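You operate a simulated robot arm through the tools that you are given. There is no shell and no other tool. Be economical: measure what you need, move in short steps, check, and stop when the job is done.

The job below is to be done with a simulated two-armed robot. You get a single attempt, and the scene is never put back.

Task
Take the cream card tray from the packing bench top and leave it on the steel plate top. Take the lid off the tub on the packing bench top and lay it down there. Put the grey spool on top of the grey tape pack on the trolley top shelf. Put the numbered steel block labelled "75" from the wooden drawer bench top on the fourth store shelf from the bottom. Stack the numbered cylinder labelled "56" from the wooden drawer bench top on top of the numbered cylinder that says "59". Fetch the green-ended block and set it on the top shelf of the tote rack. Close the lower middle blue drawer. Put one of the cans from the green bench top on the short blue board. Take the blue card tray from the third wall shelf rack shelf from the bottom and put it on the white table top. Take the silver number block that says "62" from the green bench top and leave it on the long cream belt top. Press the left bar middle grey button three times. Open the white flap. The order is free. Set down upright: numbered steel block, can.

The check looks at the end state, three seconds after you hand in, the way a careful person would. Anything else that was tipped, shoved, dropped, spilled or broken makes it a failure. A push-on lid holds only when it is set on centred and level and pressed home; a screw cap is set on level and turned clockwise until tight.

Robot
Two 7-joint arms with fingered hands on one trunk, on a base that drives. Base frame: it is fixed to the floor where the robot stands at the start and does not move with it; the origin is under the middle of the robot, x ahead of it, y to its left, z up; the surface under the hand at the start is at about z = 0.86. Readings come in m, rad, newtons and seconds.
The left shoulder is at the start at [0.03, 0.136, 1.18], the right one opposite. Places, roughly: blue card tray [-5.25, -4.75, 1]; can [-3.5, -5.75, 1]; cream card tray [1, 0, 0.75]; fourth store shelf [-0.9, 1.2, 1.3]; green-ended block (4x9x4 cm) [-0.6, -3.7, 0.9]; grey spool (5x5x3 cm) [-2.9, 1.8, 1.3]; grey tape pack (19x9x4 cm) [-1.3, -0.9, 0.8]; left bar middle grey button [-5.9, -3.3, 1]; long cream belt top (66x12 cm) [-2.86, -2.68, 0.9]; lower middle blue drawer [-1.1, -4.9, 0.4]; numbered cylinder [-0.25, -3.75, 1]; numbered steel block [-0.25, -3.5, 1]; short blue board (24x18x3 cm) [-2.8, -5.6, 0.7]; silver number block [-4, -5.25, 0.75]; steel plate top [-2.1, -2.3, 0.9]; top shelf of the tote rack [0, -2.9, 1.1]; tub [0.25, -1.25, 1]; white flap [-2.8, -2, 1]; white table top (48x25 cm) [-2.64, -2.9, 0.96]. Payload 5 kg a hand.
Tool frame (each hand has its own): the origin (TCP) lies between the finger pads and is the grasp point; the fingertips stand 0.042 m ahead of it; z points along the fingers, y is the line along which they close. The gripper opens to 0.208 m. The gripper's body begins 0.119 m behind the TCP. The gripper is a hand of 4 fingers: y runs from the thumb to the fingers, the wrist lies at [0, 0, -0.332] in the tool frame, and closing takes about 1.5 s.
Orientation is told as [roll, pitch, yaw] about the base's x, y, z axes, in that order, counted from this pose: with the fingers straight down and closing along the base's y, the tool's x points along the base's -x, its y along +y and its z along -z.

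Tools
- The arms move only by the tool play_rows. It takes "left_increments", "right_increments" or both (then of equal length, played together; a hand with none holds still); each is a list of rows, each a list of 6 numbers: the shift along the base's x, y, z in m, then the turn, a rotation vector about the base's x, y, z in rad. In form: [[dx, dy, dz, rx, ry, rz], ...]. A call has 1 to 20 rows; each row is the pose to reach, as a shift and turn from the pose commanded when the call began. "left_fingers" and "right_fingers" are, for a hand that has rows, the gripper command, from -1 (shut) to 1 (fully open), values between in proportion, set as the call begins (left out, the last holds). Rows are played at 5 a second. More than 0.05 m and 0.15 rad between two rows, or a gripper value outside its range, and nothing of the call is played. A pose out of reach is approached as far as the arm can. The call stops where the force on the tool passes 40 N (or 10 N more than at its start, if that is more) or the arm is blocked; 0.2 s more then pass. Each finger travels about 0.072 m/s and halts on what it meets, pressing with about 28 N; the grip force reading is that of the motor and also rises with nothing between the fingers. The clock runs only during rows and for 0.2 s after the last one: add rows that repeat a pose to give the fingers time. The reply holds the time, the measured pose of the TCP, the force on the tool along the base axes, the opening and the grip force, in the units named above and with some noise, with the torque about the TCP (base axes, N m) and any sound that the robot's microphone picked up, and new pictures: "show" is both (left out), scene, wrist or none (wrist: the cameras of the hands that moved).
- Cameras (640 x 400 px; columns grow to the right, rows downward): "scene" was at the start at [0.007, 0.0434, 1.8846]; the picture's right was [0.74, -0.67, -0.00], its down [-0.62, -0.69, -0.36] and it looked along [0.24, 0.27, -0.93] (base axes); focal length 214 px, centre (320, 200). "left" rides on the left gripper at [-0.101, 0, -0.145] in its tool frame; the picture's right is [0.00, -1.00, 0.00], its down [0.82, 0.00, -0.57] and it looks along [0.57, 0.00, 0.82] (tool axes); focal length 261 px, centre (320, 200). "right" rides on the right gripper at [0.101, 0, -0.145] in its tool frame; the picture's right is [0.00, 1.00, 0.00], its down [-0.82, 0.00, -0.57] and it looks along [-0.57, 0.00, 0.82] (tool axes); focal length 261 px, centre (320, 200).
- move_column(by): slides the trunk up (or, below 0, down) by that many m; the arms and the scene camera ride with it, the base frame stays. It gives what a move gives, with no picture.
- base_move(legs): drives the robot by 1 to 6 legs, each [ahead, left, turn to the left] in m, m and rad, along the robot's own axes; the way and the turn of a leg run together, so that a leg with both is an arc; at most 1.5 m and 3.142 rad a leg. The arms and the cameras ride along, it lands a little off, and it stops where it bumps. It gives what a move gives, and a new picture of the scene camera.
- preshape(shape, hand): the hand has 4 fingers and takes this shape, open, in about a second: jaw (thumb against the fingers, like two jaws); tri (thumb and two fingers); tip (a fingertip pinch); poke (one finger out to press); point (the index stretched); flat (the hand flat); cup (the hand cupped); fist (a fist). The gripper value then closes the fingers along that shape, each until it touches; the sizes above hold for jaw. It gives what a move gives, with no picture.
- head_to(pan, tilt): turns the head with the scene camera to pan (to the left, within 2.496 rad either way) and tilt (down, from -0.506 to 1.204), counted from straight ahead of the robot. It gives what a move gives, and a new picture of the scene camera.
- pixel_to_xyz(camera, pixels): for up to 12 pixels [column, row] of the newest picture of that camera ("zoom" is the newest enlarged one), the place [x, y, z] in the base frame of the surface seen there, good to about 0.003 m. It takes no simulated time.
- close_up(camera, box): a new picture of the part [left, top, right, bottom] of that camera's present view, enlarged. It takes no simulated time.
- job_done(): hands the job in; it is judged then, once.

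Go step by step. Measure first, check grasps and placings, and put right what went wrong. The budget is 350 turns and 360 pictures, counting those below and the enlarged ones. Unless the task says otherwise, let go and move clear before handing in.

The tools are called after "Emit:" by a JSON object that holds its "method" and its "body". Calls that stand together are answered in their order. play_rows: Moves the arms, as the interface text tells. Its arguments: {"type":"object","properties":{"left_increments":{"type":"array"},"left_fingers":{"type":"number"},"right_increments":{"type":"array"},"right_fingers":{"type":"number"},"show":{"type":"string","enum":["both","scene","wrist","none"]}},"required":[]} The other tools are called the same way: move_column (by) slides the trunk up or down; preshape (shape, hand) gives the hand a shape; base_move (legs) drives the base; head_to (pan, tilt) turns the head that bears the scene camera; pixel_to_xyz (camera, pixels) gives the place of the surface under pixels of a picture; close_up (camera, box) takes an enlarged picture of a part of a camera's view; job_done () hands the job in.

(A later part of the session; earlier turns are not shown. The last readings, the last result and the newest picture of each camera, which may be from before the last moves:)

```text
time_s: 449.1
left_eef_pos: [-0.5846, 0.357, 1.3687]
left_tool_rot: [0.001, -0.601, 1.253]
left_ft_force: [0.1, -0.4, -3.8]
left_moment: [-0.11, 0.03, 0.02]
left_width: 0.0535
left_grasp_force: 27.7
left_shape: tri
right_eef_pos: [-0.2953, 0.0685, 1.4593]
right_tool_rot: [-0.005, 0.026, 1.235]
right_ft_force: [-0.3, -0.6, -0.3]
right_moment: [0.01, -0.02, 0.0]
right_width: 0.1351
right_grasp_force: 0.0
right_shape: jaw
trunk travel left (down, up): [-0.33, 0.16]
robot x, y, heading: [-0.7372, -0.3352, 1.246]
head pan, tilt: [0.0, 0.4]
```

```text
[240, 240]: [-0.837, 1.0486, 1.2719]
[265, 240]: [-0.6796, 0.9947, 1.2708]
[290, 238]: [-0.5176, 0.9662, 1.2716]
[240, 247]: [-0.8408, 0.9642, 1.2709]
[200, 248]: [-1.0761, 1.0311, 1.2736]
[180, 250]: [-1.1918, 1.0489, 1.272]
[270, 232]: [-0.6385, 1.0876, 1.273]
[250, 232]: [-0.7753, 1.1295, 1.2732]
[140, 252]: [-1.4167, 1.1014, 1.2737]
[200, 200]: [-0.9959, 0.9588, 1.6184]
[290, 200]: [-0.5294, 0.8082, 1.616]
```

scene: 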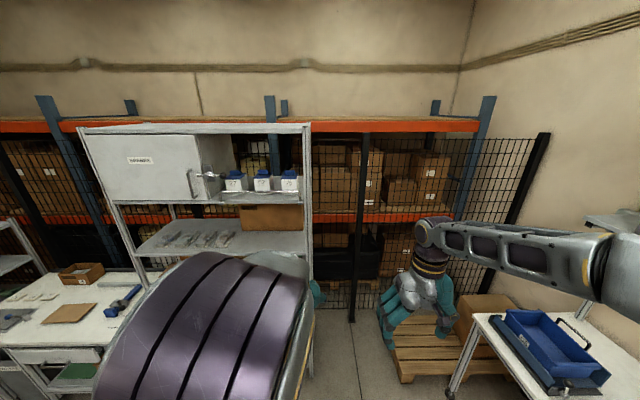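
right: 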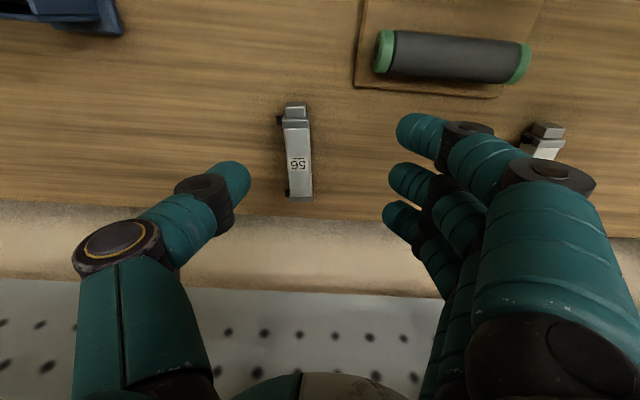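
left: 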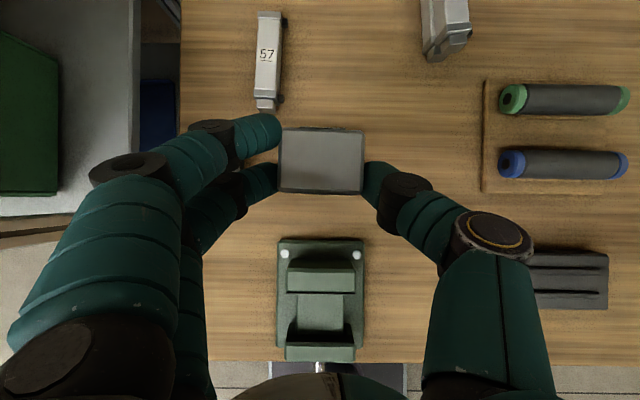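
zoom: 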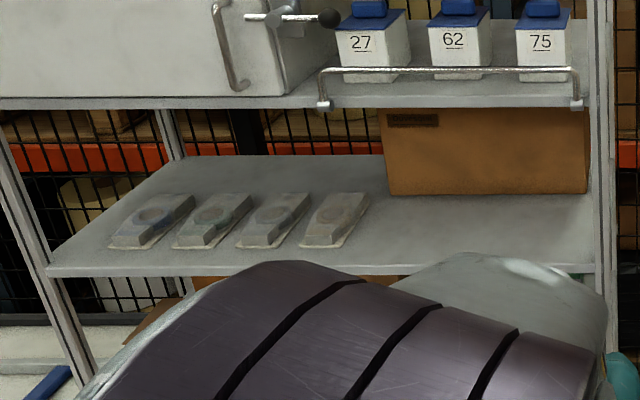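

Shelf 4 is z 1.272, free around (−0.70,0.95). I align sideways first, then advance most of the way and look.

Emit:
{"method": "base_move", "body": {"legs": [[0, 0.297, 0], [0.38, 0, 0]]}}

Emit:
{"method": "close_up", "body": {"camera": "left", "box": [0, 0, 640, 400]}}

```text
time_s: 453.1
left_eef_pos: [-0.7491, 0.8051, 1.3683]
left_tool_rot: [0.0, -0.598, 1.251]
left_ft_force: [0.4, 0.6, -3.8]
left_moment: [-0.07, 0.04, -0.01]
left_width: 0.0536
left_grasp_force: 27.8
left_shape: tri
right_eef_pos: [-0.4597, 0.5178, 1.4608]
right_tool_rot: [-0.005, 0.027, 1.235]
right_ft_force: [0.1, 0.3, -0.3]
right_moment: [-0.04, 0.0, 0.03]
right_width: 0.1354
right_grasp_force: 0.2
right_shape: jaw
trunk travel left (down, up): [-0.33, 0.16]
robot x, y, heading: [-0.8969, 0.1175, 1.249]
head pan, tilt: [0.0, 0.4]
```

scene: 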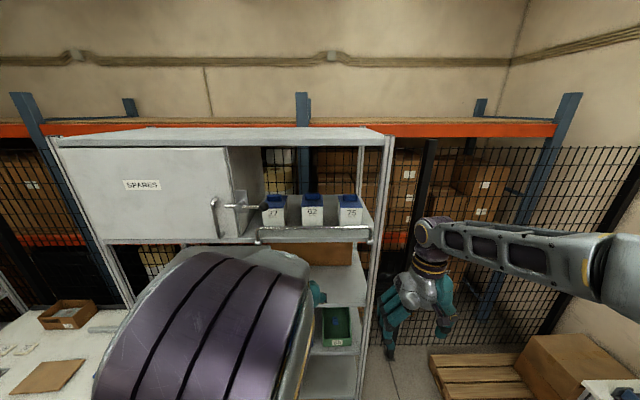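

```text
1.00 times, centred on (320, 200) of left (not enlarged: the box is as wide or as high as the picture)
```

zoom: 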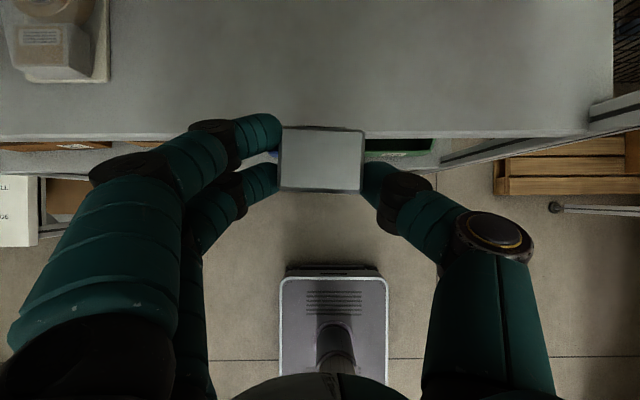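

The block is just in front of the shelf edge with free surface ahead. I advance 12 cm with the arm.

Emit:
{"method": "play_rows", "body": {"left_increments": [[0.01, 0.03, -0.008, 0, 0, 0], [0.02, 0.06, -0.015, 0, 0, 0], [0.03, 0.09, -0.02, 0, 0, 0], [0.04, 0.12, -0.025, 0, 0, 0], [0.042, 0.128, -0.03, 0, 0, 0]], "show": "wrist"}}

```text
time_s: 454.3
left_eef_pos: [-0.7081, 0.932, 1.3382]
left_tool_rot: [-0.001, -0.599, 1.251]
left_ft_force: [0.2, -0.4, -2.2]
left_moment: [-0.06, 0.04, -0.02]
left_width: 0.053
left_grasp_force: 28.1
left_shape: tri
right_eef_pos: [-0.4614, 0.5168, 1.4608]
right_tool_rot: [-0.006, 0.026, 1.235]
right_ft_force: [0.2, -0.7, -0.2]
right_moment: [0.03, 0.01, 0.02]
right_width: 0.1351
right_grasp_force: 0.0
right_shape: jaw
trunk travel left (down, up): [-0.33, 0.16]
robot x, y, heading: [-0.9008, 0.1165, 1.249]
head pan, tilt: [0.0, 0.4]
```

left: 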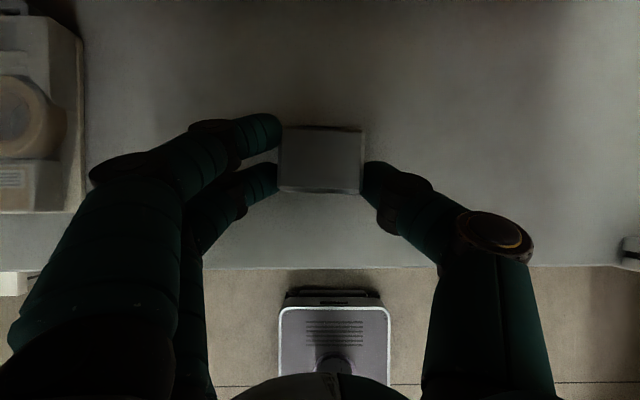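

The block is over the shelf, about 7 cm in. I lower to contact.

Emit:
{"method": "play_rows", "body": {"left_increments": [[0, 0, -0.01, 0, 0, 0], [0, 0, -0.015, 0, 0, 0], [0, 0, -0.018, 0, 0, 0], [0, 0, -0.021, 0, 0, 0], [0, 0, -0.024, 0, 0, 0]], "show": "none"}}

```text
time_s: 455.5
left_eef_pos: [-0.7074, 0.9338, 1.3163]
left_tool_rot: [-0.003, -0.603, 1.253]
left_ft_force: [0.5, 1.1, 13.3]
left_moment: [0.12, -0.25, 0.1]
left_width: 0.0535
left_grasp_force: 27.6
left_shape: tri
right_eef_pos: [-0.4611, 0.5163, 1.4604]
right_tool_rot: [-0.006, 0.027, 1.236]
right_ft_force: [-0.4, 0.9, 0.6]
right_moment: [-0.02, 0.02, -0.01]
right_width: 0.1354
right_grasp_force: 0.0
right_shape: jaw
trunk travel left (down, up): [-0.33, 0.16]
robot x, y, heading: [-0.896, 0.1141, 1.245]
head pan, tilt: [0.0, 0.4]
```

Contact at the expected height. I open and withdraw backward and slightly up.

Emit:
{"method": "play_rows", "body": {"left_increments": [[0, 0, 0.001, 0, 0, 0], [0, 0, 0.001, 0, 0, 0], [0, 0, 0.001, 0, 0, 0], [0, 0, 0.001, 0, 0, 0], [0, 0, 0.02, 0, 0, 0], [-0.003, -0.01, 0.05, 0, 0, 0], [-0.013, -0.04, 0.065, 0, 0, 0], [-0.025, -0.08, 0.07, 0, 0, 0], [-0.037, -0.12, 0.07, 0, 0, 0], [-0.05, -0.16, 0.07, 0, 0, 0]], "left_fingers": -0.1, "show": "wrist"}}

```text
time_s: 457.7
left_eef_pos: [-0.7596, 0.77, 1.3844]
left_tool_rot: [-0.001, -0.602, 1.255]
left_ft_force: [-0.9, -1.4, 0.4]
left_moment: [0.1, -0.08, 0.03]
left_width: 0.0927
left_grasp_force: 0.1
left_shape: tri
right_eef_pos: [-0.4613, 0.5137, 1.4607]
right_tool_rot: [-0.004, 0.026, 1.236]
right_ft_force: [-0.4, -1.0, 0.1]
right_moment: [0.13, -0.07, -0.01]
right_width: 0.1352
right_grasp_force: 0.0
right_shape: jaw
trunk travel left (down, up): [-0.33, 0.16]
robot x, y, heading: [-0.8986, 0.1169, 1.248]
head pan, tilt: [0.0, 0.4]
```

left: 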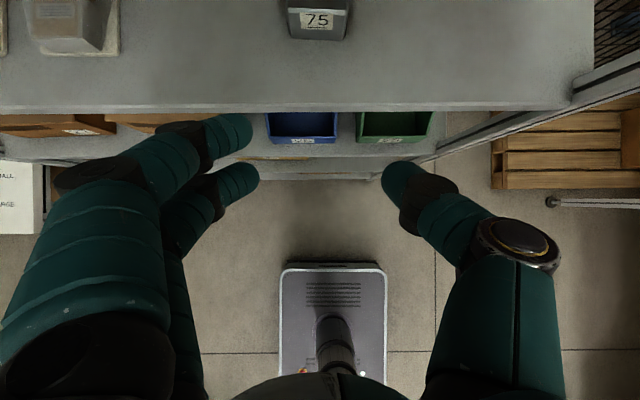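

Block 75 stands upright on the fourth shelf. I untilt the left hand, back off and turn left to find the grey spool.

Emit:
{"method": "play_rows", "body": {"left_increments": [[-0.011, -0.032, -0.02, -0.114, 0.037, 0], [-0.022, -0.067, -0.037, -0.228, 0.075, 0], [-0.034, -0.103, -0.0485, -0.342, 0.112, 0], [-0.046, -0.14, -0.0556, -0.456, 0.15, 0], [-0.058, -0.178, -0.058, -0.57, 0.187, 0]], "show": "none"}}

Emit:
{"method": "preshape", "body": {"hand": "left", "shape": "jaw"}}

Emit:
{"method": "base_move", "body": {"legs": [[-0.35, 0, 0], [0, 0, 1.3]]}}

Emit:
{"method": "head_to", "body": {"pan": -0.2, "tilt": 0.45}}

```text
time_s: 458.9
left_eef_pos: [-0.818, 0.5935, 1.3252]
left_tool_rot: [-0.001, 0.001, 1.25]
left_ft_force: [-0.6, 1.5, 0.7]
left_moment: [0.0, -0.04, 0.01]
left_width: 0.0928
left_grasp_force: 0.1
left_shape: tri
right_eef_pos: [-0.4623, 0.5166, 1.4599]
right_tool_rot: [-0.005, 0.025, 1.235]
right_ft_force: [-0.4, 0.5, -0.4]
right_moment: [-0.04, -0.02, 0.01]
right_width: 0.1354
right_grasp_force: 0.0
right_shape: jaw
trunk travel left (down, up): [-0.33, 0.16]
robot x, y, heading: [-0.903, 0.1189, 1.246]
head pan, tilt: [0.0, 0.4]
```

```text
time_s: 459.8
left_eef_pos: [-0.8167, 0.5928, 1.3263]
left_tool_rot: [-0.003, -0.001, 1.251]
left_ft_force: [0.2, 0.4, 1.1]
left_moment: [0.01, 0.04, 0.01]
left_width: 0.2079
left_grasp_force: 0.1
left_shape: jaw
right_eef_pos: [-0.4614, 0.5157, 1.4608]
right_tool_rot: [-0.005, 0.026, 1.235]
right_ft_force: [0.6, 0.1, 1.0]
right_moment: [-0.01, 0.0, -0.02]
right_width: 0.1353
right_grasp_force: 0.0
right_shape: jaw
trunk travel left (down, up): [-0.33, 0.16]
robot x, y, heading: [-0.8993, 0.1173, 1.251]
head pan, tilt: [0.0, 0.4]
```

```text
time_s: 465.2
left_eef_pos: [-1.4429, 0.0087, 1.325]
left_tool_rot: [-0.002, 0.0, 2.541]
left_ft_force: [-0.3, 0.3, 0.1]
left_moment: [0.04, -0.04, -0.04]
left_width: 0.2077
left_grasp_force: 0.0
left_shape: jaw
right_eef_pos: [-1.2708, 0.3304, 1.4602]
right_tool_rot: [-0.006, 0.026, 2.524]
right_ft_force: [-1.0, 0.2, 0.5]
right_moment: [0.0, -0.01, 0.02]
right_width: 0.1353
right_grasp_force: 0.0
right_shape: jaw
trunk travel left (down, up): [-0.33, 0.16]
robot x, y, heading: [-1.0054, -0.2026, 2.536]
head pan, tilt: [0.0, 0.4]
```

scene: 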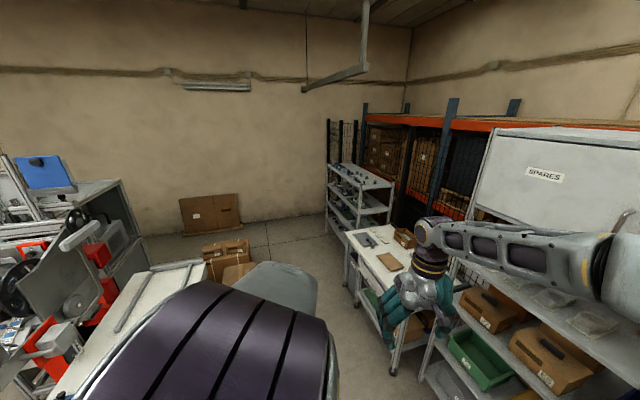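

```text
time_s: 465.9
left_eef_pos: [-1.4429, 0.0087, 1.3244]
left_tool_rot: [-0.002, -0.001, 2.541]
left_ft_force: [0.0, 0.1, -0.7]
left_moment: [-0.01, -0.02, 0.02]
left_width: 0.208
left_grasp_force: 0.1
left_shape: jaw
right_eef_pos: [-1.2691, 0.3287, 1.4604]
right_tool_rot: [-0.005, 0.025, 2.524]
right_ft_force: [0.6, 0.3, -0.8]
right_moment: [0.0, 0.0, -0.01]
right_width: 0.135
right_grasp_force: 0.2
right_shape: jaw
trunk travel left (down, up): [-0.33, 0.16]
robot x, y, heading: [-1.0077, -0.2052, 2.54]
head pan, tilt: [-0.201, 0.45]
```

scene: 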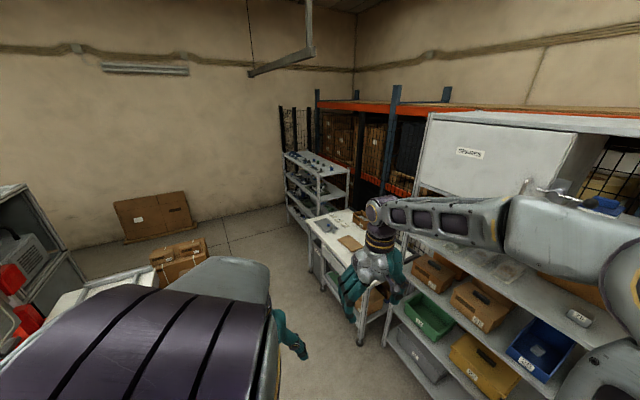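

The small rack is at (310,170). I measure it and the floor space in front.

Emit:
{"method": "pixel_to_xyz", "body": {"camera": "scene", "pixels": [[320, 175], [300, 160], [347, 170], [318, 240], [290, 195], [330, 165], [180, 250], [250, 240], [310, 215], [335, 290], [315, 250]]}}

Emit:
{"method": "close_up", "body": {"camera": "scene", "box": [270, 140, 370, 220]}}

```text
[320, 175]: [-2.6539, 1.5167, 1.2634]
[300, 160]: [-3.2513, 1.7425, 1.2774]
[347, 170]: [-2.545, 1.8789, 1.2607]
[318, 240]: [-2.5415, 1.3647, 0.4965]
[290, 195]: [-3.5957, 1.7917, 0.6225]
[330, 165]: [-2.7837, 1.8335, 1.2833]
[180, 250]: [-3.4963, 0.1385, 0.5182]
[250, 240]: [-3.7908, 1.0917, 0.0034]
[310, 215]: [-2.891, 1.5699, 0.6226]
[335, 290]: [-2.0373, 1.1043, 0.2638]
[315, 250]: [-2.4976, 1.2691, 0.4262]
```

```text
5.00 times, centred on (320, 180) of scene
```

zoom: 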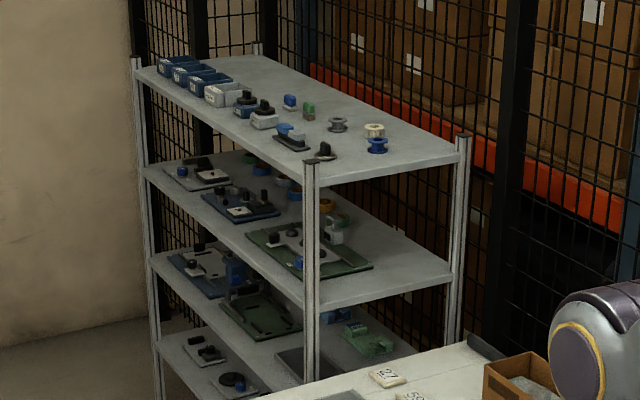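

The grey spool is on the small rack's top shelf (zoom (338,125)). I drive in front of that rack.

Emit:
{"method": "base_move", "body": {"legs": [[0, 0, 0.05], [1.2, 0, 0], [1.1, 0, 0], [0, 0, -1.32]]}}

Emit:
{"method": "head_to", "body": {"pan": 0.0, "tilt": 0.75}}

```text
time_s: 481.1
left_eef_pos: [-2.9425, 1.4503, 1.3248]
left_tool_rot: [-0.001, 0.001, 1.274]
left_ft_force: [0.1, -0.8, 0.4]
left_moment: [0.01, 0.03, -0.01]
left_width: 0.208
left_grasp_force: 0.0
left_shape: jaw
right_eef_pos: [-2.586, 1.3803, 1.4599]
right_tool_rot: [-0.005, 0.025, 1.256]
right_ft_force: [1.0, 0.1, -0.4]
right_moment: [-0.03, -0.01, 0.01]
right_width: 0.1354
right_grasp_force: 0.0
right_shape: jaw
trunk travel left (down, up): [-0.33, 0.16]
robot x, y, heading: [-3.0144, 0.9695, 1.272]
head pan, tilt: [-0.201, 0.45]
```

scene: 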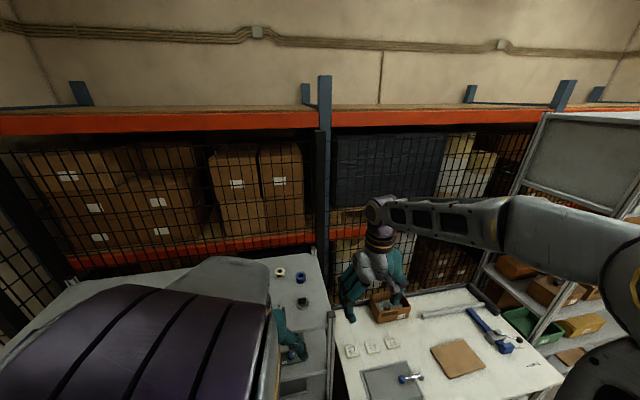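

```text
time_s: 481.9
left_eef_pos: [-2.9437, 1.4498, 1.3255]
left_tool_rot: [0.0, -0.001, 1.274]
left_ft_force: [0.5, -0.3, 0.5]
left_moment: [-0.02, -0.03, -0.01]
left_width: 0.2082
left_grasp_force: 0.0
left_shape: jaw
right_eef_pos: [-2.5849, 1.3808, 1.4599]
right_tool_rot: [-0.005, 0.027, 1.259]
right_ft_force: [0.1, -0.6, -1.0]
right_moment: [-0.01, -0.01, 0.0]
right_width: 0.1351
right_grasp_force: 0.1
right_shape: jaw
trunk travel left (down, up): [-0.33, 0.16]
robot x, y, heading: [-3.0146, 0.9691, 1.273]
head pan, tilt: [0.0, 0.75]
```

scene: 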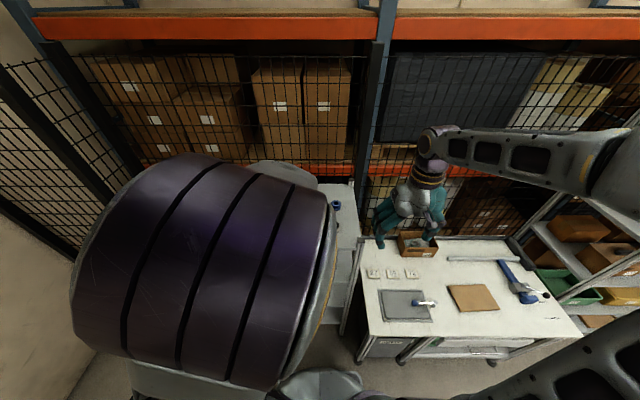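

My raised left elbow hides the rack top. I lift the left hand over the shelf and use its wrist camera.

Emit:
{"method": "play_rows", "body": {"left_increments": [[0, 0, 0.04, 0, 0, 0], [0, 0.0, 0.08, 0, 0, 0], [0, 0.02, 0.12, 0, 0, 0], [0.01, 0.06, 0.13, 0, 0, 0], [0.02, 0.1, 0.13, 0, 0, 0], [0.03, 0.14, 0.13, 0, 0, 0], [0.04, 0.18, 0.13, 0, 0, 0], [0.05, 0.22, 0.13, 0, 0, 0], [0.05, 0.26, 0.13, 0, 0, 0]], "show": "both"}}

```text
time_s: 483.9
left_eef_pos: [-2.892, 1.7125, 1.4508]
left_tool_rot: [-0.002, 0.004, 1.274]
left_ft_force: [-0.1, 0.5, -0.3]
left_moment: [-0.2, 0.01, 0.02]
left_width: 0.2077
left_grasp_force: 0.1
left_shape: jaw
right_eef_pos: [-2.5849, 1.384, 1.4588]
right_tool_rot: [-0.006, 0.028, 1.259]
right_ft_force: [-0.8, 1.1, -0.3]
right_moment: [-0.2, -0.06, -0.01]
right_width: 0.1352
right_grasp_force: 0.0
right_shape: jaw
trunk travel left (down, up): [-0.33, 0.16]
robot x, y, heading: [-3.0181, 0.9721, 1.27]
head pan, tilt: [0.0, 0.75]
```

scene: 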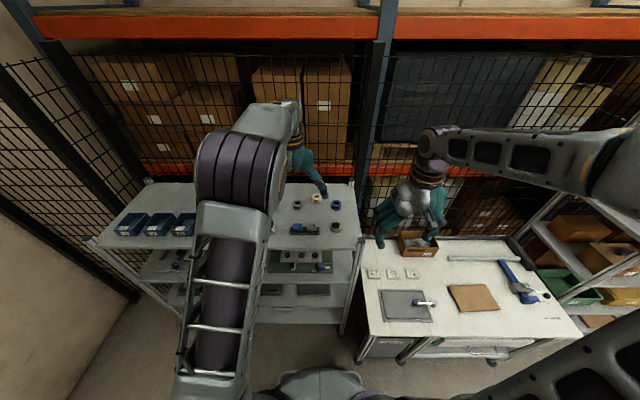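
left: 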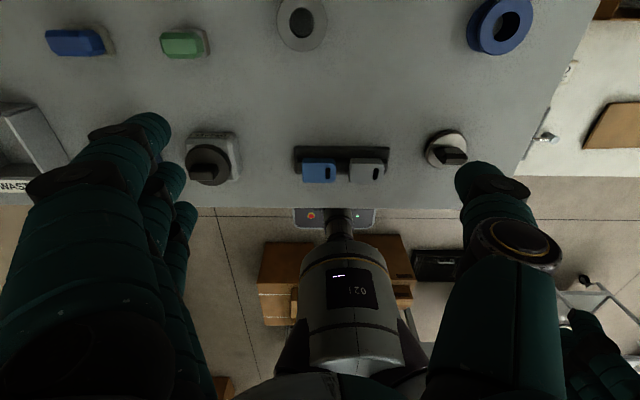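

The grey spool is at (302,20) in the wrist view. I measure it.

Emit:
{"method": "pixel_to_xyz", "body": {"camera": "left", "pixels": [[302, 42], [283, 22], [322, 22], [290, 5], [315, 8], [302, 60], [500, 50], [230, 40]]}}

Emit:
{"method": "close_up", "body": {"camera": "scene", "box": [270, 180, 360, 250]}}

```text
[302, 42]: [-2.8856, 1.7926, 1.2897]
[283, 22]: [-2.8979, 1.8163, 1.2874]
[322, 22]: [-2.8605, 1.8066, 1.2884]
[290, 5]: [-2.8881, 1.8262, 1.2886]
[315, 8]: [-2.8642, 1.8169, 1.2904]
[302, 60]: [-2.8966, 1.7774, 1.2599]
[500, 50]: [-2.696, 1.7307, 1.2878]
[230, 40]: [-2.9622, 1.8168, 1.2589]
```

```text
5.71 times, centred on (315, 215) of scene
```

zoom: 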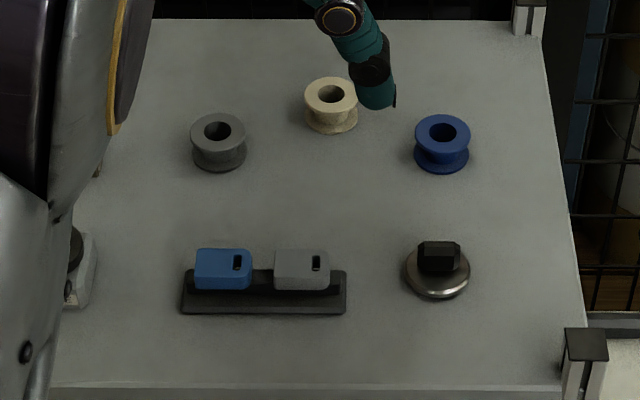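

Grey spool centre ≈(−2.8785,1.815), top 1.289, shelf 1.26. I move above it, check, then descend.

Emit:
{"method": "play_rows", "body": {"left_increments": [[0.006, 0.045, 0, 0, 0, 0], [0.012, 0.09, 0, 0, 0, 0], [0.0135, 0.1025, -0.02, 0, 0, 0], [0.0135, 0.1025, -0.05, 0, 0, 0], [0.0135, 0.1025, -0.05, 0, 0, 0]], "left_fingers": 0.0, "show": "wrist"}}

```text
time_s: 485.1
left_eef_pos: [-2.881, 1.8122, 1.404]
left_tool_rot: [0.0, -0.001, 1.277]
left_ft_force: [-0.7, -0.2, -0.4]
left_moment: [0.07, -0.07, -0.01]
left_width: 0.1047
left_grasp_force: 0.0
left_shape: jaw
right_eef_pos: [-2.5853, 1.3801, 1.4605]
right_tool_rot: [-0.006, 0.026, 1.258]
right_ft_force: [-0.8, 0.3, 0.3]
right_moment: [0.04, 0.0, 0.0]
right_width: 0.1351
right_grasp_force: 0.0
right_shape: jaw
trunk travel left (down, up): [-0.33, 0.16]
robot x, y, heading: [-3.0132, 0.9697, 1.271]
head pan, tilt: [0.0, 0.75]
```

left: 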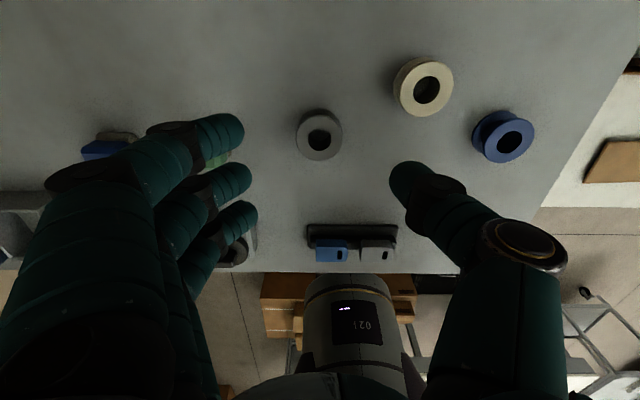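

Centred at (320,137). I narrow the opening and descend to z≈1.304.

Emit:
{"method": "play_rows", "body": {"left_increments": [[0, 0.0, -0.04, 0, 0, 0], [0, 0, -0.07, 0, 0, 0], [0, 0, -0.09, 0, 0, 0], [0, 0, -0.1, 0, 0, 0], [0, 0, -0.1, 0, 0, 0]], "left_fingers": -0.15, "show": "wrist"}}

```text
time_s: 486.3
left_eef_pos: [-2.8799, 1.8123, 1.3048]
left_tool_rot: [-0.001, 0.001, 1.273]
left_ft_force: [0.1, -0.5, 0.4]
left_moment: [0.05, 0.01, 0.0]
left_width: 0.0889
left_grasp_force: 0.0
left_shape: jaw
right_eef_pos: [-2.5857, 1.3807, 1.4613]
right_tool_rot: [-0.006, 0.026, 1.259]
right_ft_force: [0.3, -0.8, 0.5]
right_moment: [0.03, -0.01, 0.01]
right_width: 0.1351
right_grasp_force: 0.0
right_shape: jaw
trunk travel left (down, up): [-0.33, 0.16]
robot x, y, heading: [-3.014, 0.972, 1.273]
head pan, tilt: [0.0, 0.75]
```

left: 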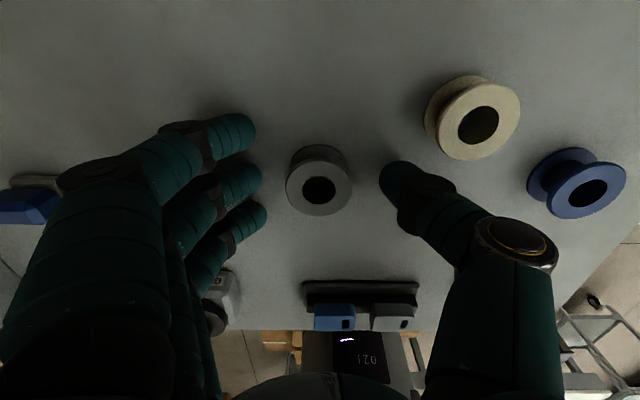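

Spool is between the fingers. I close and lift.

Emit:
{"method": "play_rows", "body": {"left_increments": [[0, 0, 0, 0, 0, 0], [0, 0, 0, 0, 0, 0], [0, 0, 0, 0, 0, 0], [0, 0, 0, 0, 0, 0], [0, 0, 0, 0, 0, 0]], "left_fingers": -1, "show": "none"}}

Emit:
{"method": "play_rows", "body": {"left_increments": [[0, 0, 0.02, 0, 0, 0], [0, 0, 0.06, 0, 0, 0], [0, 0, 0.1, 0, 0, 0], [0, -0.02, 0.14, 0, 0, 0], [0, -0.06, 0.15, 0, 0, 0], [0, -0.1, 0.15, 0, 0, 0], [-0.01, -0.14, 0.15, 0, 0, 0], [-0.02, -0.18, 0.15, 0, 0, 0], [-0.03, -0.22, 0.15, 0, 0, 0], [-0.04, -0.26, 0.15, 0, 0, 0]], "show": "wrist"}}

```text
time_s: 487.5
left_eef_pos: [-2.8793, 1.8133, 1.3062]
left_tool_rot: [-0.002, -0.001, 1.275]
left_ft_force: [0.1, -0.1, 0.0]
left_moment: [-0.04, -0.02, 0.0]
left_width: 0.0172
left_grasp_force: 27.8
left_shape: jaw
right_eef_pos: [-2.5855, 1.381, 1.4608]
right_tool_rot: [-0.004, 0.026, 1.258]
right_ft_force: [-0.6, 0.1, 0.6]
right_moment: [0.03, 0.03, 0.01]
right_width: 0.1354
right_grasp_force: 0.1
right_shape: jaw
trunk travel left (down, up): [-0.33, 0.16]
robot x, y, heading: [-3.0121, 0.9695, 1.272]
head pan, tilt: [0.0, 0.75]
```

```text
time_s: 489.7
left_eef_pos: [-2.9234, 1.5528, 1.4535]
left_tool_rot: [-0.003, -0.001, 1.273]
left_ft_force: [0.0, -1.1, 0.2]
left_moment: [0.12, -0.1, -0.01]
left_width: 0.017
left_grasp_force: 28.5
left_shape: jaw
right_eef_pos: [-2.5866, 1.3777, 1.4614]
right_tool_rot: [-0.005, 0.026, 1.259]
right_ft_force: [-0.7, -0.8, 2.1]
right_moment: [0.1, -0.07, 0.03]
right_width: 0.1352
right_grasp_force: 0.1
right_shape: jaw
trunk travel left (down, up): [-0.33, 0.16]
robot x, y, heading: [-3.0136, 0.9737, 1.273]
head pan, tilt: [0.0, 0.75]
```

left: 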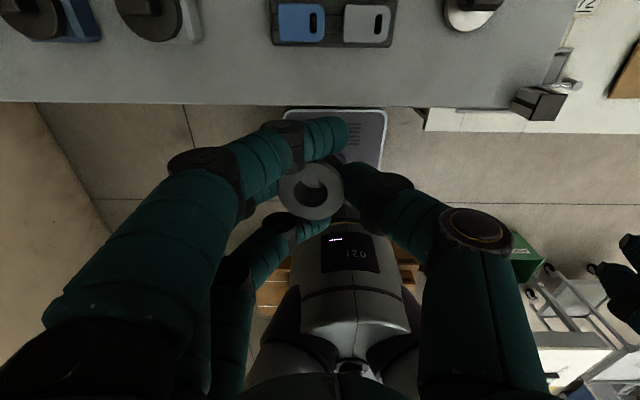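

The spool is held. I back off, turn and drive back toward the trolley, approaching it from its north side.

Emit:
{"method": "base_move", "body": {"legs": [[-0.15, 0, 0], [0, 0, -1.473], [1.17, 0, 0], [0, 0, -0.65], [0.65, 0, 0]]}}

Emit:
{"method": "head_to", "body": {"pan": -0.3, "tilt": 0.7}}

```text
time_s: 505.1
left_eef_pos: [-1.0169, -0.2423, 1.4528]
left_tool_rot: [-0.001, -0.001, -0.835]
left_ft_force: [-0.2, 0.7, -0.1]
left_moment: [0.02, 0.0, 0.02]
left_width: 0.0165
left_grasp_force: 27.2
left_shape: jaw
right_eef_pos: [-1.3396, -0.4397, 1.4611]
right_tool_rot: [-0.004, 0.026, -0.854]
right_ft_force: [0.1, -0.9, -0.1]
right_moment: [0.0, 0.0, -0.02]
right_width: 0.1353
right_grasp_force: 0.0
right_shape: jaw
trunk travel left (down, up): [-0.33, 0.16]
robot x, y, heading: [-1.4688, 0.1411, -0.841]
head pan, tilt: [0.0, 0.75]
```

scene: 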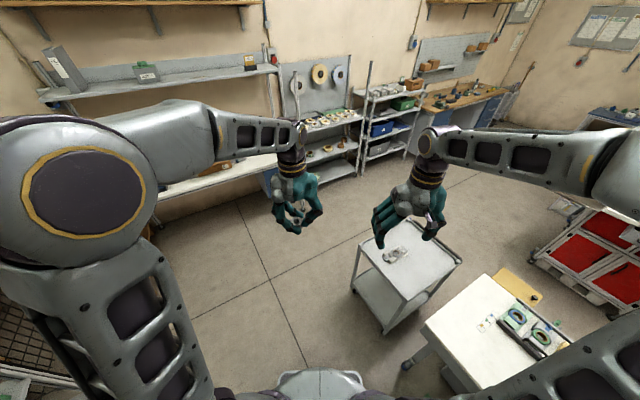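

```text
time_s: 505.9
left_eef_pos: [-1.0164, -0.2436, 1.4539]
left_tool_rot: [-0.002, 0.001, -0.837]
left_ft_force: [-0.7, 0.0, 0.5]
left_moment: [-0.04, -0.03, 0.0]
left_width: 0.0165
left_grasp_force: 27.8
left_shape: jaw
right_eef_pos: [-1.339, -0.4409, 1.4605]
right_tool_rot: [-0.005, 0.026, -0.854]
right_ft_force: [0.1, -0.5, -0.4]
right_moment: [0.0, 0.01, 0.02]
right_width: 0.1352
right_grasp_force: 0.1
right_shape: jaw
trunk travel left (down, up): [-0.33, 0.16]
robot x, y, heading: [-1.4704, 0.1398, -0.843]
head pan, tilt: [-0.3, 0.7]
```

scene: 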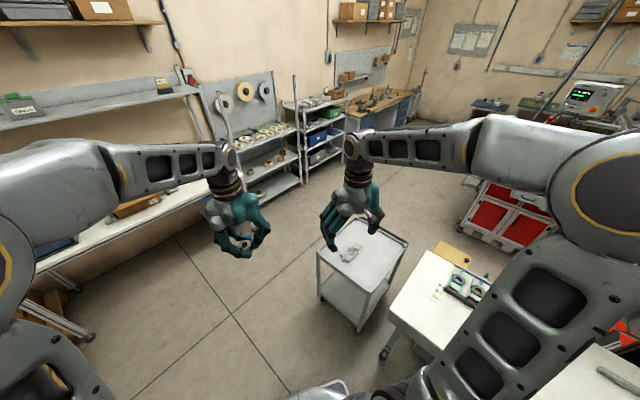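

The trolley and the tape pack (350,252) are ahead. I enlarge and measure.

Emit:
{"method": "close_up", "body": {"camera": "scene", "box": [300, 200, 430, 310]}}

Emit:
{"method": "pixel_to_xyz", "body": {"camera": "scene", "pixels": [[318, 258], [370, 285], [405, 243], [350, 220], [350, 250], [345, 258], [357, 248], [360, 330], [390, 355], [400, 320]]}}

```text
3.64 times, centred on (365, 255) of scene
```

zoom: 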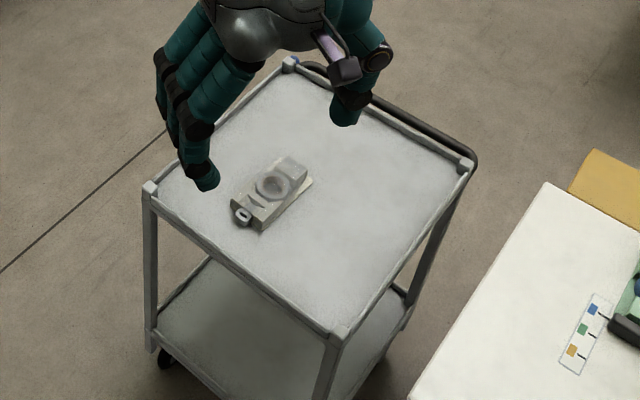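

```text
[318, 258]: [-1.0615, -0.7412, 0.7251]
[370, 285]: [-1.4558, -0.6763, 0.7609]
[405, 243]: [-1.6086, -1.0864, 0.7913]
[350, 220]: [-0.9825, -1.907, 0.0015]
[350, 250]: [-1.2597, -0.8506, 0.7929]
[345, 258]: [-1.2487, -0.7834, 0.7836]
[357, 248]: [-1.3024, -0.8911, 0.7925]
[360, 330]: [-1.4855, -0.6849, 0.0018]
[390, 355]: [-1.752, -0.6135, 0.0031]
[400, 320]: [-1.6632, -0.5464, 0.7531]
```

Emit:
{"method": "pixel_to_xyz", "body": {"camera": "zoom", "pixels": [[272, 185], [262, 185], [283, 185], [272, 175], [272, 197], [285, 163], [302, 172], [250, 208], [268, 222], [243, 214], [310, 185], [250, 190]]}}

Emit:
{"method": "close_up", "body": {"camera": "scene", "box": [335, 235, 375, 270]}}

```text
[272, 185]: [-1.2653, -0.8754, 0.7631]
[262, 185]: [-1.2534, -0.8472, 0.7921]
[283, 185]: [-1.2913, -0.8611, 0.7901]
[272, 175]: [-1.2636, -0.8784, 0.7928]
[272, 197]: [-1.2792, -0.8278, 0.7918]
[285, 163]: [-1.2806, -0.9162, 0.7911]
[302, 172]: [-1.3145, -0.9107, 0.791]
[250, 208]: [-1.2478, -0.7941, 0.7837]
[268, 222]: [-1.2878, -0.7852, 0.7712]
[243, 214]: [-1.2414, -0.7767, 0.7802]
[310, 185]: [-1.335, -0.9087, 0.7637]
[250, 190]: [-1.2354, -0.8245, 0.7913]
```

```text
11.43 times, centred on (355, 252) of scene
```

zoom: 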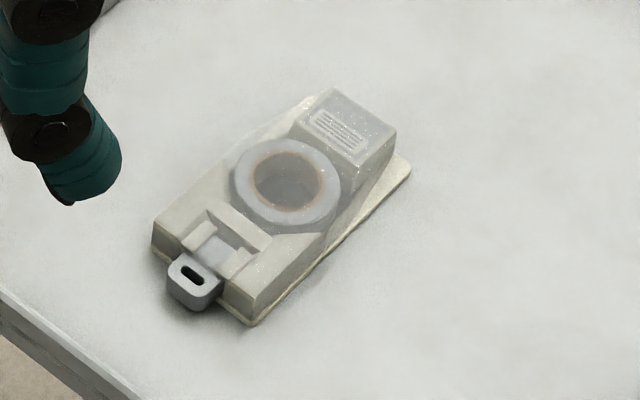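

Emit:
{"method": "pixel_to_xyz", "body": {"camera": "zoom", "pixels": [[243, 185], [333, 187], [288, 147], [285, 218], [290, 185], [255, 155], [325, 215], [360, 110], [345, 145], [200, 215]]}}

```text
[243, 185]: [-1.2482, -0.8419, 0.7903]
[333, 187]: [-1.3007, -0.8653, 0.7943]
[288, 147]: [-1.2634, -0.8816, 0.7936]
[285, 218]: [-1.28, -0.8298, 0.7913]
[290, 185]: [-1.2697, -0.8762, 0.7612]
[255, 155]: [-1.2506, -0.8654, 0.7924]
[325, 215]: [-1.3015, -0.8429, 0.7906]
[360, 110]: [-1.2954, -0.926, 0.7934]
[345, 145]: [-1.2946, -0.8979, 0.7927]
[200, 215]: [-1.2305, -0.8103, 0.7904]
```

The roll's ring centre on the pack is (−1.274,−0.8545), top z 0.792. I turn to face it and move up to the trolley's north side.

Emit:
{"method": "base_move", "body": {"legs": [[0, 0, -0.82], [0.32, 0.12, 0]]}}

Emit:
{"method": "head_to", "body": {"pan": 0.1, "tilt": 0.95}}

```text
time_s: 509.0
left_eef_pos: [-1.4336, -0.4753, 1.4525]
left_tool_rot: [-0.004, 0.001, -1.655]
left_ft_force: [0.9, -1.2, -0.5]
left_moment: [0.19, 0.06, -0.01]
left_width: 0.0159
left_grasp_force: 28.4
left_shape: jaw
right_eef_pos: [-1.7968, -0.3754, 1.4607]
right_tool_rot: [-0.006, 0.028, -1.671]
right_ft_force: [-1.0, -1.8, -0.2]
right_moment: [0.17, 0.02, 0.0]
right_width: 0.1351
right_grasp_force: 0.0
right_shape: jaw
trunk travel left (down, up): [-0.33, 0.16]
robot x, y, heading: [-1.4665, 0.1182, -1.654]
head pan, tilt: [-0.3, 0.7]
stopped in leg 2: the robot was blocked; the commanded pose is now the measured one
```

scene: 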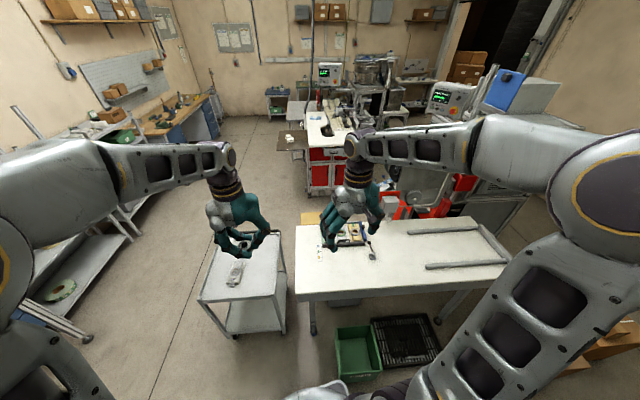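

```text
time_s: 509.8
left_eef_pos: [-1.4331, -0.4734, 1.4535]
left_tool_rot: [-0.004, -0.001, -1.655]
left_ft_force: [-0.9, 1.4, -0.3]
left_moment: [-0.06, -0.04, 0.03]
left_width: 0.0164
left_grasp_force: 27.8
left_shape: jaw
right_eef_pos: [-1.7972, -0.3739, 1.4617]
right_tool_rot: [-0.005, 0.024, -1.671]
right_ft_force: [0.3, 0.1, 0.4]
right_moment: [-0.11, -0.02, 0.0]
right_width: 0.1355
right_grasp_force: 0.0
right_shape: jaw
trunk travel left (down, up): [-0.33, 0.16]
robot x, y, heading: [-1.4653, 0.114, -1.65]
head pan, tilt: [0.099, 0.949]
```

scene: 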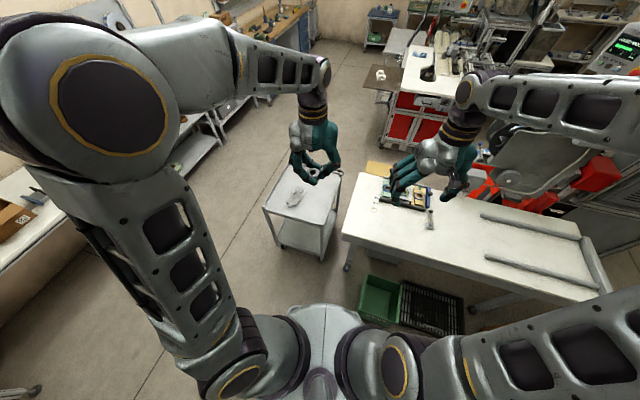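

I'm blocked, likely by the green bin on the floor at (380,297). I back off a little and measure it.

Emit:
{"method": "base_move", "body": {"legs": [[-0.06, 0, 0], [0, 0.32, 0]]}}

Emit:
{"method": "pixel_to_xyz", "body": {"camera": "scene", "pixels": [[400, 325], [330, 330], [370, 290], [430, 310], [250, 250], [300, 200], [380, 350]]}}

```text
time_s: 512.6
left_eef_pos: [-1.1024, -0.4426, 1.4541]
left_tool_rot: [-0.005, 0.002, -1.652]
left_ft_force: [0.3, 0.9, -1.5]
left_moment: [-0.04, 0.09, -0.01]
left_width: 0.016
left_grasp_force: 28.2
left_shape: jaw
right_eef_pos: [-1.4668, -0.344, 1.4617]
right_tool_rot: [-0.006, 0.027, -1.669]
right_ft_force: [0.8, 0.4, -0.3]
right_moment: [-0.05, 0.01, -0.03]
right_width: 0.1351
right_grasp_force: 0.0
right_shape: jaw
trunk travel left (down, up): [-0.33, 0.16]
robot x, y, heading: [-1.135, 0.1474, -1.649]
head pan, tilt: [0.099, 0.949]
```

scene: 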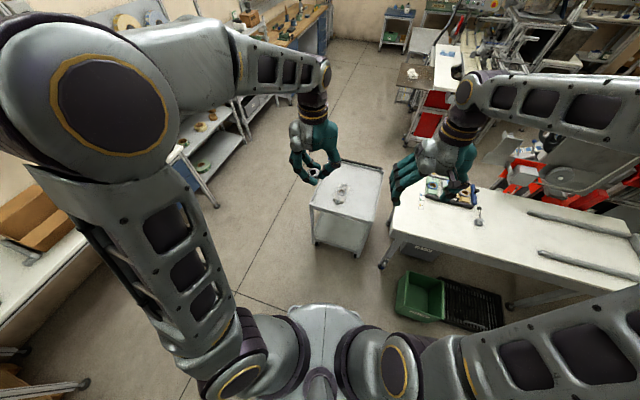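

```text
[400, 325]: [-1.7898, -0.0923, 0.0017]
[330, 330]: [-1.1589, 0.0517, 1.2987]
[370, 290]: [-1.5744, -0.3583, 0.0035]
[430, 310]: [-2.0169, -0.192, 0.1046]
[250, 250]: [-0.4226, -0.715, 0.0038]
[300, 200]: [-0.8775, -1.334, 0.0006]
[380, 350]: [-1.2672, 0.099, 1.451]
```

The bin is right of me; I keep left of it and move ahead 0.33 m toward the trolley.

Emit:
{"method": "base_move", "body": {"legs": [[0.33, 0.0, 0]]}}

Emit:
{"method": "pixel_to_xyz", "body": {"camera": "scene", "pixels": [[345, 215], [300, 250]]}}

```text
time_s: 514.7
left_eef_pos: [-1.1297, -0.765, 1.4542]
left_tool_rot: [-0.003, 0.001, -1.656]
left_ft_force: [0.8, -0.2, -0.8]
left_moment: [-0.01, -0.03, -0.01]
left_width: 0.016
left_grasp_force: 28.5
left_shape: jaw
right_eef_pos: [-1.4934, -0.6673, 1.461]
right_tool_rot: [-0.005, 0.026, -1.668]
right_ft_force: [0.0, -0.2, -0.5]
right_moment: [0.04, 0.01, -0.01]
right_width: 0.1353
right_grasp_force: 0.1
right_shape: jaw
trunk travel left (down, up): [-0.33, 0.16]
robot x, y, heading: [-1.1581, -0.1778, -1.657]
head pan, tilt: [0.099, 0.949]
```

scene: 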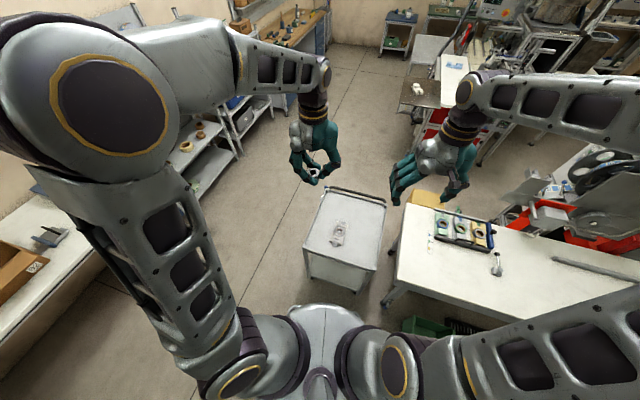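

```text
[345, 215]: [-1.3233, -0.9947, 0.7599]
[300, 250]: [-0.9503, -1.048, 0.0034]
```

I lower the trunk and re-measure the pack.

Emit:
{"method": "move_column", "body": {"by": -0.27}}

Emit:
{"method": "head_to", "body": {"pan": 0.0, "tilt": 1.0}}

Emit:
{"method": "close_up", "body": {"camera": "scene", "box": [280, 150, 380, 240]}}

```text
time_s: 517.5
left_eef_pos: [-1.1296, -0.7642, 1.1841]
left_tool_rot: [-0.003, 0.001, -1.657]
left_ft_force: [-0.6, -0.5, -0.3]
left_moment: [-0.02, 0.0, 0.0]
left_width: 0.016
left_grasp_force: 27.9
left_shape: jaw
right_eef_pos: [-1.4932, -0.6673, 1.1911]
right_tool_rot: [-0.003, 0.026, -1.669]
right_ft_force: [-0.2, -0.7, 0.2]
right_moment: [-0.02, 0.01, 0.0]
right_width: 0.1351
right_grasp_force: 0.0
right_shape: jaw
trunk travel left (down, up): [-0.06, 0.43]
robot x, y, heading: [-1.1583, -0.1766, -1.647]
head pan, tilt: [0.099, 0.949]
```

```text
time_s: 518.1
left_eef_pos: [-1.13, -0.7653, 1.1842]
left_tool_rot: [-0.004, -0.001, -1.656]
left_ft_force: [0.8, -0.6, -0.3]
left_moment: [-0.02, -0.02, -0.02]
left_width: 0.0162
left_grasp_force: 27.8
left_shape: jaw
right_eef_pos: [-1.4931, -0.6658, 1.1918]
right_tool_rot: [-0.006, 0.026, -1.669]
right_ft_force: [0.1, -1.2, -0.2]
right_moment: [-0.01, 0.05, 0.0]
right_width: 0.1352
right_grasp_force: 0.0
right_shape: jaw
trunk travel left (down, up): [-0.06, 0.43]
robot x, y, heading: [-1.1591, -0.177, -1.655]
head pan, tilt: [0.0, 1.0]
```

scene: 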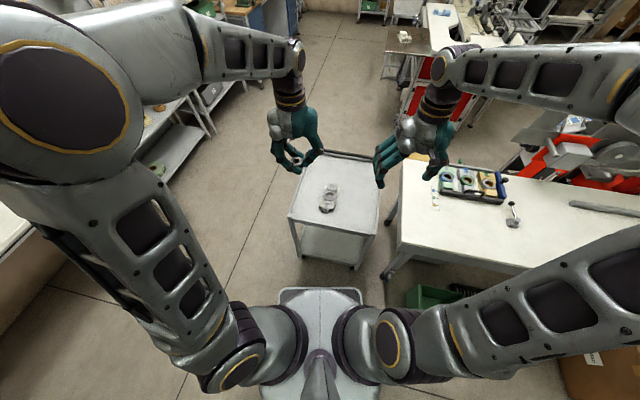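

```text
4.44 times, centred on (330, 195) of scene
```

zoom: 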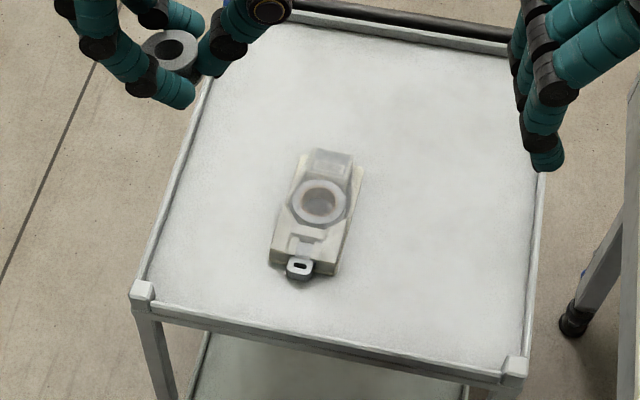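

Emit:
{"method": "pixel_to_xyz", "body": {"camera": "zoom", "pixels": [[296, 203], [344, 203], [320, 185], [320, 222], [300, 190], [340, 216], [165, 50], [185, 45]]}}

```text
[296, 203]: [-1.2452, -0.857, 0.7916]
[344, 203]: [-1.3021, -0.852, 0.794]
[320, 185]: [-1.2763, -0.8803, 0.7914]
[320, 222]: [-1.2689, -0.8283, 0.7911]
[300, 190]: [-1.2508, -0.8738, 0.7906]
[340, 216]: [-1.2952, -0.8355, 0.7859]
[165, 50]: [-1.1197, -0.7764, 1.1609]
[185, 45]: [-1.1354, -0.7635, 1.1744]
```

Ring centre confirmed (−1.2735,−0.8545). I move the spool over it and lower to just above.

Emit:
{"method": "play_rows", "body": {"left_increments": [[-0.04, -0.024, -0.01, 0, 0, 0], [-0.08, -0.048, -0.03, 0, 0, 0], [-0.115, -0.068, -0.06, 0, 0, 0], [-0.1495, -0.089, -0.09, 0, 0, 0], [-0.1495, -0.089, -0.14, 0, 0, 0], [-0.1495, -0.089, -0.19, 0, 0, 0], [-0.1495, -0.089, -0.24, 0, 0, 0], [-0.1495, -0.089, -0.28, 0, 0, 0], [-0.1495, -0.089, -0.31, 0, 0, 0], [-0.1495, -0.089, -0.31, 0, 0, 0]], "show": "wrist"}}

Emit:
{"method": "close_up", "body": {"camera": "scene", "box": [290, 150, 370, 220]}}

```text
refused: row 2 steps farther than a row can; nothing moved
```

```text
5.71 times, centred on (330, 185) of scene
```

zoom: 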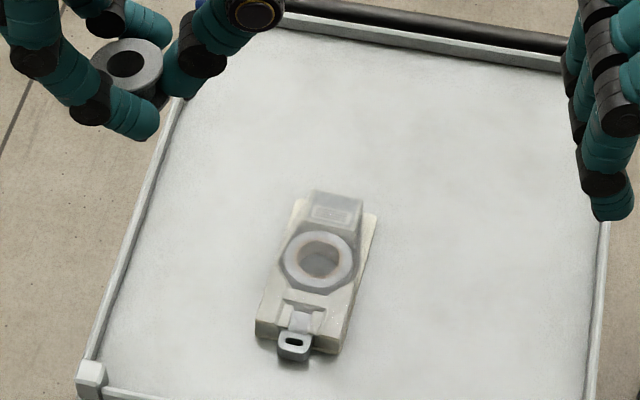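

Emit:
{"method": "play_rows", "body": {"left_increments": [[-0.035, -0.02, -0.01, 0, 0, 0], [-0.07, -0.041, -0.025, 0, 0, 0], [-0.105, -0.062, -0.045, 0, 0, 0], [-0.135, -0.08, -0.07, 0, 0, 0], [-0.1495, -0.089, -0.11, 0, 0, 0], [-0.1495, -0.089, -0.155, 0, 0, 0], [-0.1495, -0.089, -0.2, 0, 0, 0], [-0.1495, -0.089, -0.245, 0, 0, 0], [-0.1495, -0.089, -0.285, 0, 0, 0], [-0.1495, -0.089, -0.31, 0, 0, 0], [-0.1495, -0.089, -0.31, 0, 0, 0]], "show": "wrist"}}

Emit:
{"method": "close_up", "body": {"camera": "scene", "box": [290, 150, 370, 220]}}

```text
time_s: 520.5
left_eef_pos: [-1.2781, -0.8562, 0.8712]
left_tool_rot: [-0.002, 0.0, -1.654]
left_ft_force: [0.1, 0.5, -0.5]
left_moment: [-0.01, -0.01, 0.0]
left_width: 0.0163
left_grasp_force: 28.2
left_shape: jaw
right_eef_pos: [-1.4945, -0.6668, 1.1912]
right_tool_rot: [-0.005, 0.027, -1.671]
right_ft_force: [-0.5, -0.7, -0.4]
right_moment: [-0.02, 0.0, 0.01]
right_width: 0.1353
right_grasp_force: 0.1
right_shape: jaw
trunk travel left (down, up): [-0.06, 0.43]
robot x, y, heading: [-1.1618, -0.1741, -1.655]
head pan, tilt: [0.0, 1.0]
```

left: 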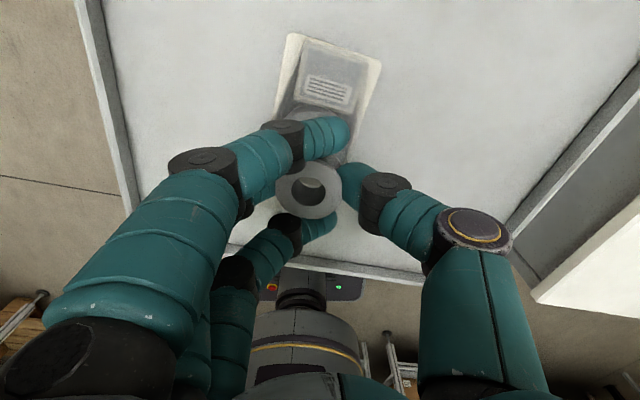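

```text
5.71 times, centred on (330, 185) of scene
```

zoom: 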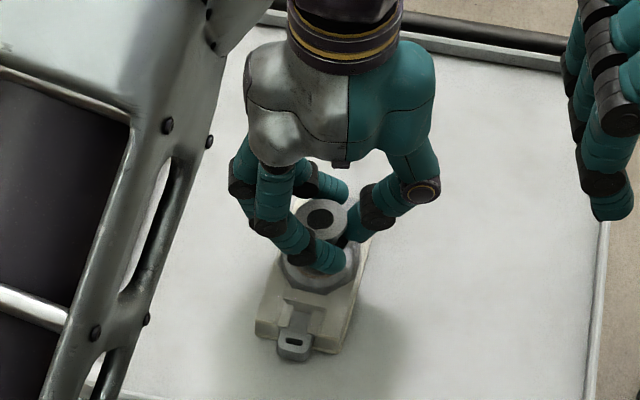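

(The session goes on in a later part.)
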